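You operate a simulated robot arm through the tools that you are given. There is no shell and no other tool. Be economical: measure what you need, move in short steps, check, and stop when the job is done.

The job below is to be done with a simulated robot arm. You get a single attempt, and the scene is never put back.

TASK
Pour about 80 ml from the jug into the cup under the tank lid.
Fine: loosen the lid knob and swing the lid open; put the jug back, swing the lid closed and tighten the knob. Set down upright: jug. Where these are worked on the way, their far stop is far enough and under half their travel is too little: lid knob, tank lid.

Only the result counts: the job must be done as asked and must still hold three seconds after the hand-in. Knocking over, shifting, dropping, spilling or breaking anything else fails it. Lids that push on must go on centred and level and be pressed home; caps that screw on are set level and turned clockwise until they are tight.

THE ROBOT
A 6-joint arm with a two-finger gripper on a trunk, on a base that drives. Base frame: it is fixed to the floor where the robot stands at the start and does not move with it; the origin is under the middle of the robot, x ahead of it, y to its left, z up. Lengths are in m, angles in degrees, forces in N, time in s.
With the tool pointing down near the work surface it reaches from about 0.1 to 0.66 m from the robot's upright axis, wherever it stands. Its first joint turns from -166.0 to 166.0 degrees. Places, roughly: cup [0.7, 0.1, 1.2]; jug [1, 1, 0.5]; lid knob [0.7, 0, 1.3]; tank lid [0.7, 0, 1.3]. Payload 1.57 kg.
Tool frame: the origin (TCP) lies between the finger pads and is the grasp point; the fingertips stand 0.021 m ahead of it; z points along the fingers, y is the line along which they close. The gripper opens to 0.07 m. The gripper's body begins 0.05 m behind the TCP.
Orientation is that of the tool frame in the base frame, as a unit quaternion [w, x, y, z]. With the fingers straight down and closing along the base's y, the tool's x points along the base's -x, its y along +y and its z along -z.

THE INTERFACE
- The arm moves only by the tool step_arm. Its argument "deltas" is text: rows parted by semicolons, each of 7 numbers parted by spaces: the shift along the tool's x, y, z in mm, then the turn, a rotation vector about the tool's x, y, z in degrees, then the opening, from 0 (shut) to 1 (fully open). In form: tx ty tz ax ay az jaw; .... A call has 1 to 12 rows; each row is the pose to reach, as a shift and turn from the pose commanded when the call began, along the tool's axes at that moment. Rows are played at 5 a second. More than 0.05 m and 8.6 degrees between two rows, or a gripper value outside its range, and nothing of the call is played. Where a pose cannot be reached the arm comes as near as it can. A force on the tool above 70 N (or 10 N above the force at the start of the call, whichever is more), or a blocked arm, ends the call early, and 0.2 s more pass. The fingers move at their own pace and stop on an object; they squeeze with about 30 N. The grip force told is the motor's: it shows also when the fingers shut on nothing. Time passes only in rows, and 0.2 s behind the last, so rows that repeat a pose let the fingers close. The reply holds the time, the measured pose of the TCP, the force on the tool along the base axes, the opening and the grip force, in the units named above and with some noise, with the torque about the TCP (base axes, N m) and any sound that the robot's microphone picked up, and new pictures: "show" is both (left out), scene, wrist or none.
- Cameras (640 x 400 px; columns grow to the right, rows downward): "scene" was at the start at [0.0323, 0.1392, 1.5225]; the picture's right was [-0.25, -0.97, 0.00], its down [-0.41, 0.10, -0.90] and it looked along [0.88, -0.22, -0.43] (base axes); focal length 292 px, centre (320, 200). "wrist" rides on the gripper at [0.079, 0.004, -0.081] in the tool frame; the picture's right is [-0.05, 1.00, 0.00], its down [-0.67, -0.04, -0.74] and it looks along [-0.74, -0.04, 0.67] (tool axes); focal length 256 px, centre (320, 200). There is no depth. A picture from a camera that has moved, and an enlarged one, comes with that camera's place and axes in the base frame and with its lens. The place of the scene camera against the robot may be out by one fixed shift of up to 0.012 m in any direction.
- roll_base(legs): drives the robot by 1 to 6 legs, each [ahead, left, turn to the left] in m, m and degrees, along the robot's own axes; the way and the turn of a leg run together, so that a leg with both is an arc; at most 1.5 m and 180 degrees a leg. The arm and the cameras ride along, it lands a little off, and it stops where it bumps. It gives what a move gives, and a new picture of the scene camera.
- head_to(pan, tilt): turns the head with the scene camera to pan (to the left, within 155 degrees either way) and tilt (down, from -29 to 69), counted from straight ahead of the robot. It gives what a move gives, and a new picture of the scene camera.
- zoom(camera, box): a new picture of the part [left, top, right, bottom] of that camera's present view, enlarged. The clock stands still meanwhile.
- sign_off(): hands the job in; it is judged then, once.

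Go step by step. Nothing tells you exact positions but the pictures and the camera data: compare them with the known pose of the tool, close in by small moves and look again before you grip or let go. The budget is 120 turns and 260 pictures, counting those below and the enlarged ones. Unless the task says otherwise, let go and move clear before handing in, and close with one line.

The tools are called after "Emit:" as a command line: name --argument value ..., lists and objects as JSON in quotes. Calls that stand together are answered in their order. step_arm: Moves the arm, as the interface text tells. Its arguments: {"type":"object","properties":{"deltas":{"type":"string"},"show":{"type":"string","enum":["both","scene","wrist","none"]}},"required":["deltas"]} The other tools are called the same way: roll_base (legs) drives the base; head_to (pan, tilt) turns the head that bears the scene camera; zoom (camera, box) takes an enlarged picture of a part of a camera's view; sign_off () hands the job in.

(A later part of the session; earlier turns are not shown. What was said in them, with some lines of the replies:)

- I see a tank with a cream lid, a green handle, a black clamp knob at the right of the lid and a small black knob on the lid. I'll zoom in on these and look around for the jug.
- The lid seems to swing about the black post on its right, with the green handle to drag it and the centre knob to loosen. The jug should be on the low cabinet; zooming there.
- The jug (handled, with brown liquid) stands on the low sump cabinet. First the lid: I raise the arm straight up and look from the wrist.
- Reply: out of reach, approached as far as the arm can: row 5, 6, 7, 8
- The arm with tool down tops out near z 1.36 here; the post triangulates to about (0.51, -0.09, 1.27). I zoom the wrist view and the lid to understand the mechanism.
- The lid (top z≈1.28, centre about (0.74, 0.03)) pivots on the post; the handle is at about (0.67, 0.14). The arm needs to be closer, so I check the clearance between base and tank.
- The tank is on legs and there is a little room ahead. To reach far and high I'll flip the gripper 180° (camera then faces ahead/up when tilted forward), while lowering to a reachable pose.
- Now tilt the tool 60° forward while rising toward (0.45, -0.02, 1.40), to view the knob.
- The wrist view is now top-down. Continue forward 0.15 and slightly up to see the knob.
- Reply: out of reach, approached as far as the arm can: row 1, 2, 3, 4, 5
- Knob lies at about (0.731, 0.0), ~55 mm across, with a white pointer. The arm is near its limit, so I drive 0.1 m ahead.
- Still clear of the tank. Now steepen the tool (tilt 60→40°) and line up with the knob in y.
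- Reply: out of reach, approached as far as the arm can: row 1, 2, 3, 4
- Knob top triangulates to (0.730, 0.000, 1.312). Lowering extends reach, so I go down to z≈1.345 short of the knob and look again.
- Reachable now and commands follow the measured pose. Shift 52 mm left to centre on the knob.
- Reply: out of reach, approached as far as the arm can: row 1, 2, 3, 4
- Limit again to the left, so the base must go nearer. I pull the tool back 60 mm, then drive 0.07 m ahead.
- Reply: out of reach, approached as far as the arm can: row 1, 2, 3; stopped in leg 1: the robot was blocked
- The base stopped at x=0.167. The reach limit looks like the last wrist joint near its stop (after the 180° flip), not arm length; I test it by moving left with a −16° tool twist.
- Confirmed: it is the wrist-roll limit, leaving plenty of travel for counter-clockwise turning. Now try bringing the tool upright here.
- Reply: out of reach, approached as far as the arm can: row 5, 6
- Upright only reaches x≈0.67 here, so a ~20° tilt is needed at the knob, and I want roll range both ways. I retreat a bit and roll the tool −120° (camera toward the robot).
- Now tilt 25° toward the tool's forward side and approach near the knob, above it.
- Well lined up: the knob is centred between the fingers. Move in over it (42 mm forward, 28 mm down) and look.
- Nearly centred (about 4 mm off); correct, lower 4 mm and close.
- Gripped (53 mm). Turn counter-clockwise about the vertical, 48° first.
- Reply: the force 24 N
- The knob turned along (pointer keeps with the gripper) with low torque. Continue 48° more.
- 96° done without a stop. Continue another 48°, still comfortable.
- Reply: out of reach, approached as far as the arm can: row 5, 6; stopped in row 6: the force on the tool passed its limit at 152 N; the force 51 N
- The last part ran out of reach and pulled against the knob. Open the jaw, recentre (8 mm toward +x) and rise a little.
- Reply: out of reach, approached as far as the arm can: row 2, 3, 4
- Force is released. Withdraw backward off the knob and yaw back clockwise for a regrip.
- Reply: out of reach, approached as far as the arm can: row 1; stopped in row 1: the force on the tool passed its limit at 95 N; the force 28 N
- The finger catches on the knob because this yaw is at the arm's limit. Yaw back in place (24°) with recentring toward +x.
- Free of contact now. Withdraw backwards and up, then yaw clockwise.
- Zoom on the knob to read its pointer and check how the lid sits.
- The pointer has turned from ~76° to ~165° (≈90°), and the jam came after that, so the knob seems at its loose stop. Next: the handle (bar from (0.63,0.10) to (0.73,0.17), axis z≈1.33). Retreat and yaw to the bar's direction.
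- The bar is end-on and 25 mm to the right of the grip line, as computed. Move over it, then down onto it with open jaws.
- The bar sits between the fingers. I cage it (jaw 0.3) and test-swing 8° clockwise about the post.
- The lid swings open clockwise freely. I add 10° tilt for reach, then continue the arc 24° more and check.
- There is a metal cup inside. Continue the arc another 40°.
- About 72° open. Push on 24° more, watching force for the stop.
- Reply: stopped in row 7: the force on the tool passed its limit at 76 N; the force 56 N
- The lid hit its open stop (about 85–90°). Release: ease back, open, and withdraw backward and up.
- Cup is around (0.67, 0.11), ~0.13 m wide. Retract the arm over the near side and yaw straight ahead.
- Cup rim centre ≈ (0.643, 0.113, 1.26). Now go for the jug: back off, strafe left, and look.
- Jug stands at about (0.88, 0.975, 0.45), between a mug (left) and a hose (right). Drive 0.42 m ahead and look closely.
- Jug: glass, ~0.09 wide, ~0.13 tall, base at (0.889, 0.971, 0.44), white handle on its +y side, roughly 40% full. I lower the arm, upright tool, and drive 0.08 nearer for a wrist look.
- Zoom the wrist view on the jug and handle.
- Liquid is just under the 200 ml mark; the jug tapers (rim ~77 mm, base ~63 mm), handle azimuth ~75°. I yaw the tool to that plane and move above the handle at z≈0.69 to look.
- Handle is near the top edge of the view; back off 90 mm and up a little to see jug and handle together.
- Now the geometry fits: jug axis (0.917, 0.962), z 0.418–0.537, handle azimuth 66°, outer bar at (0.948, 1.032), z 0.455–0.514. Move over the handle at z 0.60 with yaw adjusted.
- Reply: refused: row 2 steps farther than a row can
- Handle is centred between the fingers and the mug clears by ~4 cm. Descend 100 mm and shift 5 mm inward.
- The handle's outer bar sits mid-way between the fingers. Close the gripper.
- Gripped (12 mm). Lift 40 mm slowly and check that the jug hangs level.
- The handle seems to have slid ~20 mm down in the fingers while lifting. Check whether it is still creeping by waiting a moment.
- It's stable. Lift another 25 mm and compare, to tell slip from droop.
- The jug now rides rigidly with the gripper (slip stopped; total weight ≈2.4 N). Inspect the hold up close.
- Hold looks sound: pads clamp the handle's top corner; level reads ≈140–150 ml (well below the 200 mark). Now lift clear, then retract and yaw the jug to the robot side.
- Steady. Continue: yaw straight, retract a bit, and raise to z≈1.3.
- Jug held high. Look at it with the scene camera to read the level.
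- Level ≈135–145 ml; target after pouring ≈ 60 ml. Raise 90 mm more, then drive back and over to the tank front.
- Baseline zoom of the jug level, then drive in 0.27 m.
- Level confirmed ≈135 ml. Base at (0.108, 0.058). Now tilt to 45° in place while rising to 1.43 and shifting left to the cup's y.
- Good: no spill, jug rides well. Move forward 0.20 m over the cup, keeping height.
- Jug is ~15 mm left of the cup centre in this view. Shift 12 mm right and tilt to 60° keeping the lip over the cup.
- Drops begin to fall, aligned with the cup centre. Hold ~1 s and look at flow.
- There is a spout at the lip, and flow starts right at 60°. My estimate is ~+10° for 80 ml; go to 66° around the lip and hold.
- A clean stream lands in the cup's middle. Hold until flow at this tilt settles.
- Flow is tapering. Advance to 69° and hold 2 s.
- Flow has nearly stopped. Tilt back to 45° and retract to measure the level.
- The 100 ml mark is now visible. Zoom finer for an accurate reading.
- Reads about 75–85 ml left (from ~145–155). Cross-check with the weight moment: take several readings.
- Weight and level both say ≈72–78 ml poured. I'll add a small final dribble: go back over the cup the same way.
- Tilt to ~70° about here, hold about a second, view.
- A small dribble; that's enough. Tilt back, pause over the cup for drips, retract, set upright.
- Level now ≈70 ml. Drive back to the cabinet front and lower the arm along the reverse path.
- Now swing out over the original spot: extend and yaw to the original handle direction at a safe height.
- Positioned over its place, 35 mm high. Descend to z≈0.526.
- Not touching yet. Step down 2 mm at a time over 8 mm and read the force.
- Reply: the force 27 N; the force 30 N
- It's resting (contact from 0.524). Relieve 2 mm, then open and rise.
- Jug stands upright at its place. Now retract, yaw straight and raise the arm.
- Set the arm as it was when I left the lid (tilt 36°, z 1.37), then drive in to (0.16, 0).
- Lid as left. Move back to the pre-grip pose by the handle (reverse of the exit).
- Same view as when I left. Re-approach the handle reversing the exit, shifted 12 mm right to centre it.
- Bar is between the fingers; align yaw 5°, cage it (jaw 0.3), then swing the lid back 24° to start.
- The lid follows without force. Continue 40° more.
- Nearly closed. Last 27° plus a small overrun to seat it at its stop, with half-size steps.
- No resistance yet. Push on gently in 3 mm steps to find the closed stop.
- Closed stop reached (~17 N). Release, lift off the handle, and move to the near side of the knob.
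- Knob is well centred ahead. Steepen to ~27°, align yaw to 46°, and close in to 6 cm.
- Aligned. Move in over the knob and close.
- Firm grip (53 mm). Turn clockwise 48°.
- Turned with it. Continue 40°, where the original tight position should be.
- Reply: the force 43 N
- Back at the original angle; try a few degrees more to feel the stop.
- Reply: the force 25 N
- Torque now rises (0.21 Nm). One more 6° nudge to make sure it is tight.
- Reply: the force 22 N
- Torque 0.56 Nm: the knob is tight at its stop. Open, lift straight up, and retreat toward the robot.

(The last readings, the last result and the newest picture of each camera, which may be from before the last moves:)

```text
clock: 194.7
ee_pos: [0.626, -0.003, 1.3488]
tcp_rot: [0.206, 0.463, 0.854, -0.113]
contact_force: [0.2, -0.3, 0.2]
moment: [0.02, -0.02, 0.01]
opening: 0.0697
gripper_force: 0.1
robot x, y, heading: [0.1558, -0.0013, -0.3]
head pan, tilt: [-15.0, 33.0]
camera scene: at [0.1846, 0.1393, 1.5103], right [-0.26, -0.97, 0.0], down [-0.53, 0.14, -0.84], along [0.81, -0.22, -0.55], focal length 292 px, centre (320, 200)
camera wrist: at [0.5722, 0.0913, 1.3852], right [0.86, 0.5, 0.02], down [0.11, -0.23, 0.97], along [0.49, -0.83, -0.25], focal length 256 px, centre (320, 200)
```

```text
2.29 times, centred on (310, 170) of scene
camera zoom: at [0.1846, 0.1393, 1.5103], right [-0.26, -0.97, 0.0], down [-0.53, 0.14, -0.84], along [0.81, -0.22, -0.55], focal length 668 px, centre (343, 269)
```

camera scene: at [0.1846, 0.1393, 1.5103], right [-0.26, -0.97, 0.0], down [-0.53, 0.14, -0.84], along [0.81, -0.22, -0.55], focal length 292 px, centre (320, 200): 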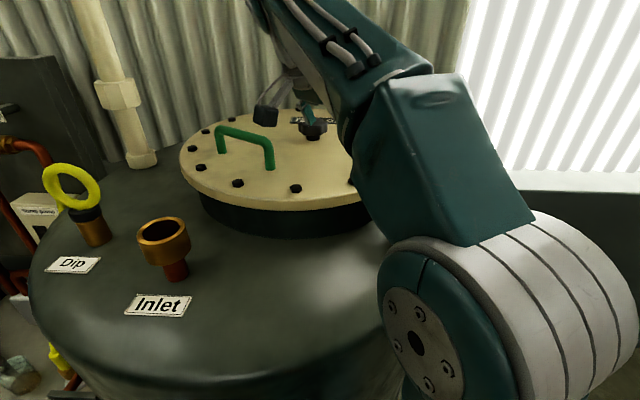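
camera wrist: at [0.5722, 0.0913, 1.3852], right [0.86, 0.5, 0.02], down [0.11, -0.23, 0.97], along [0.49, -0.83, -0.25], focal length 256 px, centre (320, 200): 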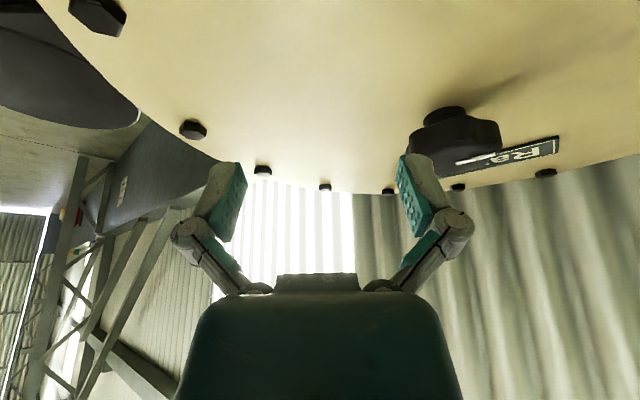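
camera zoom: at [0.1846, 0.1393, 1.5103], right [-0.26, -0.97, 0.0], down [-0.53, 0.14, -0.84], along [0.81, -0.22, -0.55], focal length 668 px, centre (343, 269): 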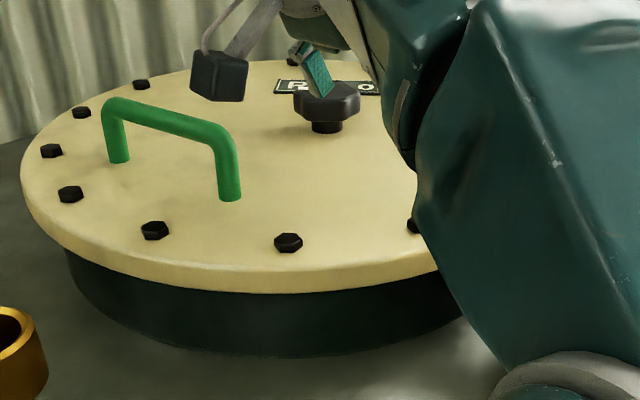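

All clear of the lid. Back off and take a last look at lid, knob and jug.

Emit:
roll_base --legs '[[-0.3, 0, 0]]'

Emit:
head_to --pan 10 --tilt 28

Emit:
zoom --camera "scene" --box '[280, 100, 560, 260]'

```text
clock: 196.7
ee_pos: [0.3236, -0.0023, 1.3485]
tcp_rot: [0.206, 0.464, 0.854, -0.114]
contact_force: [0.8, 0.5, -0.2]
moment: [0.01, -0.04, -0.01]
opening: 0.0699
gripper_force: 0.0
robot x, y, heading: [-0.1504, 0.0037, -0.5]
head pan, tilt: [-15.0, 33.0]
camera scene: at [-0.1181, 0.1407, 1.5103], right [-0.26, -0.96, 0.0], down [-0.53, 0.14, -0.84], along [0.81, -0.22, -0.55], focal length 292 px, centre (320, 200)
```

scene: 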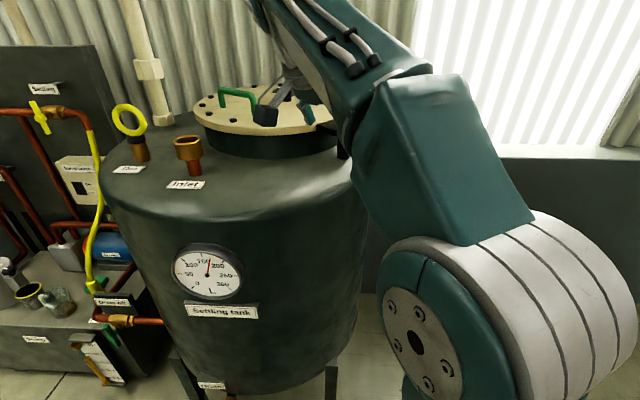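

```text
clock: 197.6
ee_pos: [0.3245, -0.0025, 1.3479]
tcp_rot: [0.206, 0.465, 0.854, -0.114]
contact_force: [-0.3, 0.7, 0.1]
moment: [0.0, 0.01, 0.03]
opening: 0.07
gripper_force: 0.1
robot x, y, heading: [-0.1502, -0.001, -0.4]
head pan, tilt: [10.0, 28.0]
camera scene: at [-0.1141, 0.1795, 1.5181], right [0.17, -0.99, 0.0], down [-0.46, -0.08, -0.88], along [0.87, 0.15, -0.47], focal length 292 px, centre (320, 200)
```

scene: 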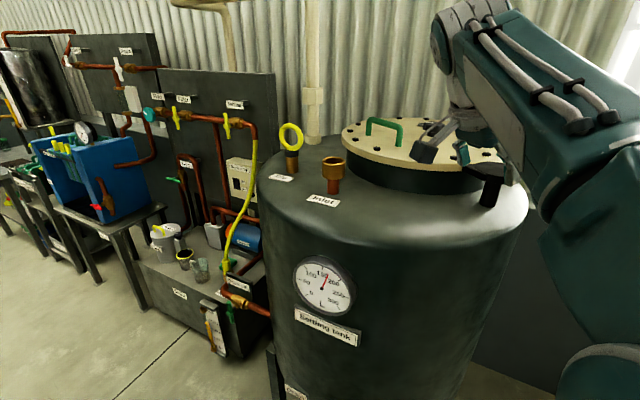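

```text
2.29 times, centred on (420, 180) of scene
camera zoom: at [-0.1141, 0.1795, 1.5181], right [0.17, -0.99, 0.0], down [-0.46, -0.08, -0.88], along [0.87, 0.15, -0.47], focal length 668 px, centre (91, 246)
```

zoom: 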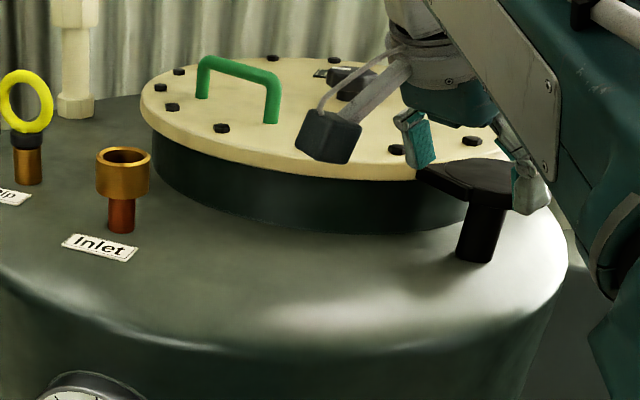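

The lid is closed and centred, the knob is tight, the jug stands upright in its place and the gripper is clear. I'm handing in.

Emit:
sign_off

```text
The job is handed in.
```

I poured about 75–80 ml from the jug into the cup (estimated from the jug's marks and weight). The jug is back upright in its place, and the lid is closed with its knob tight.
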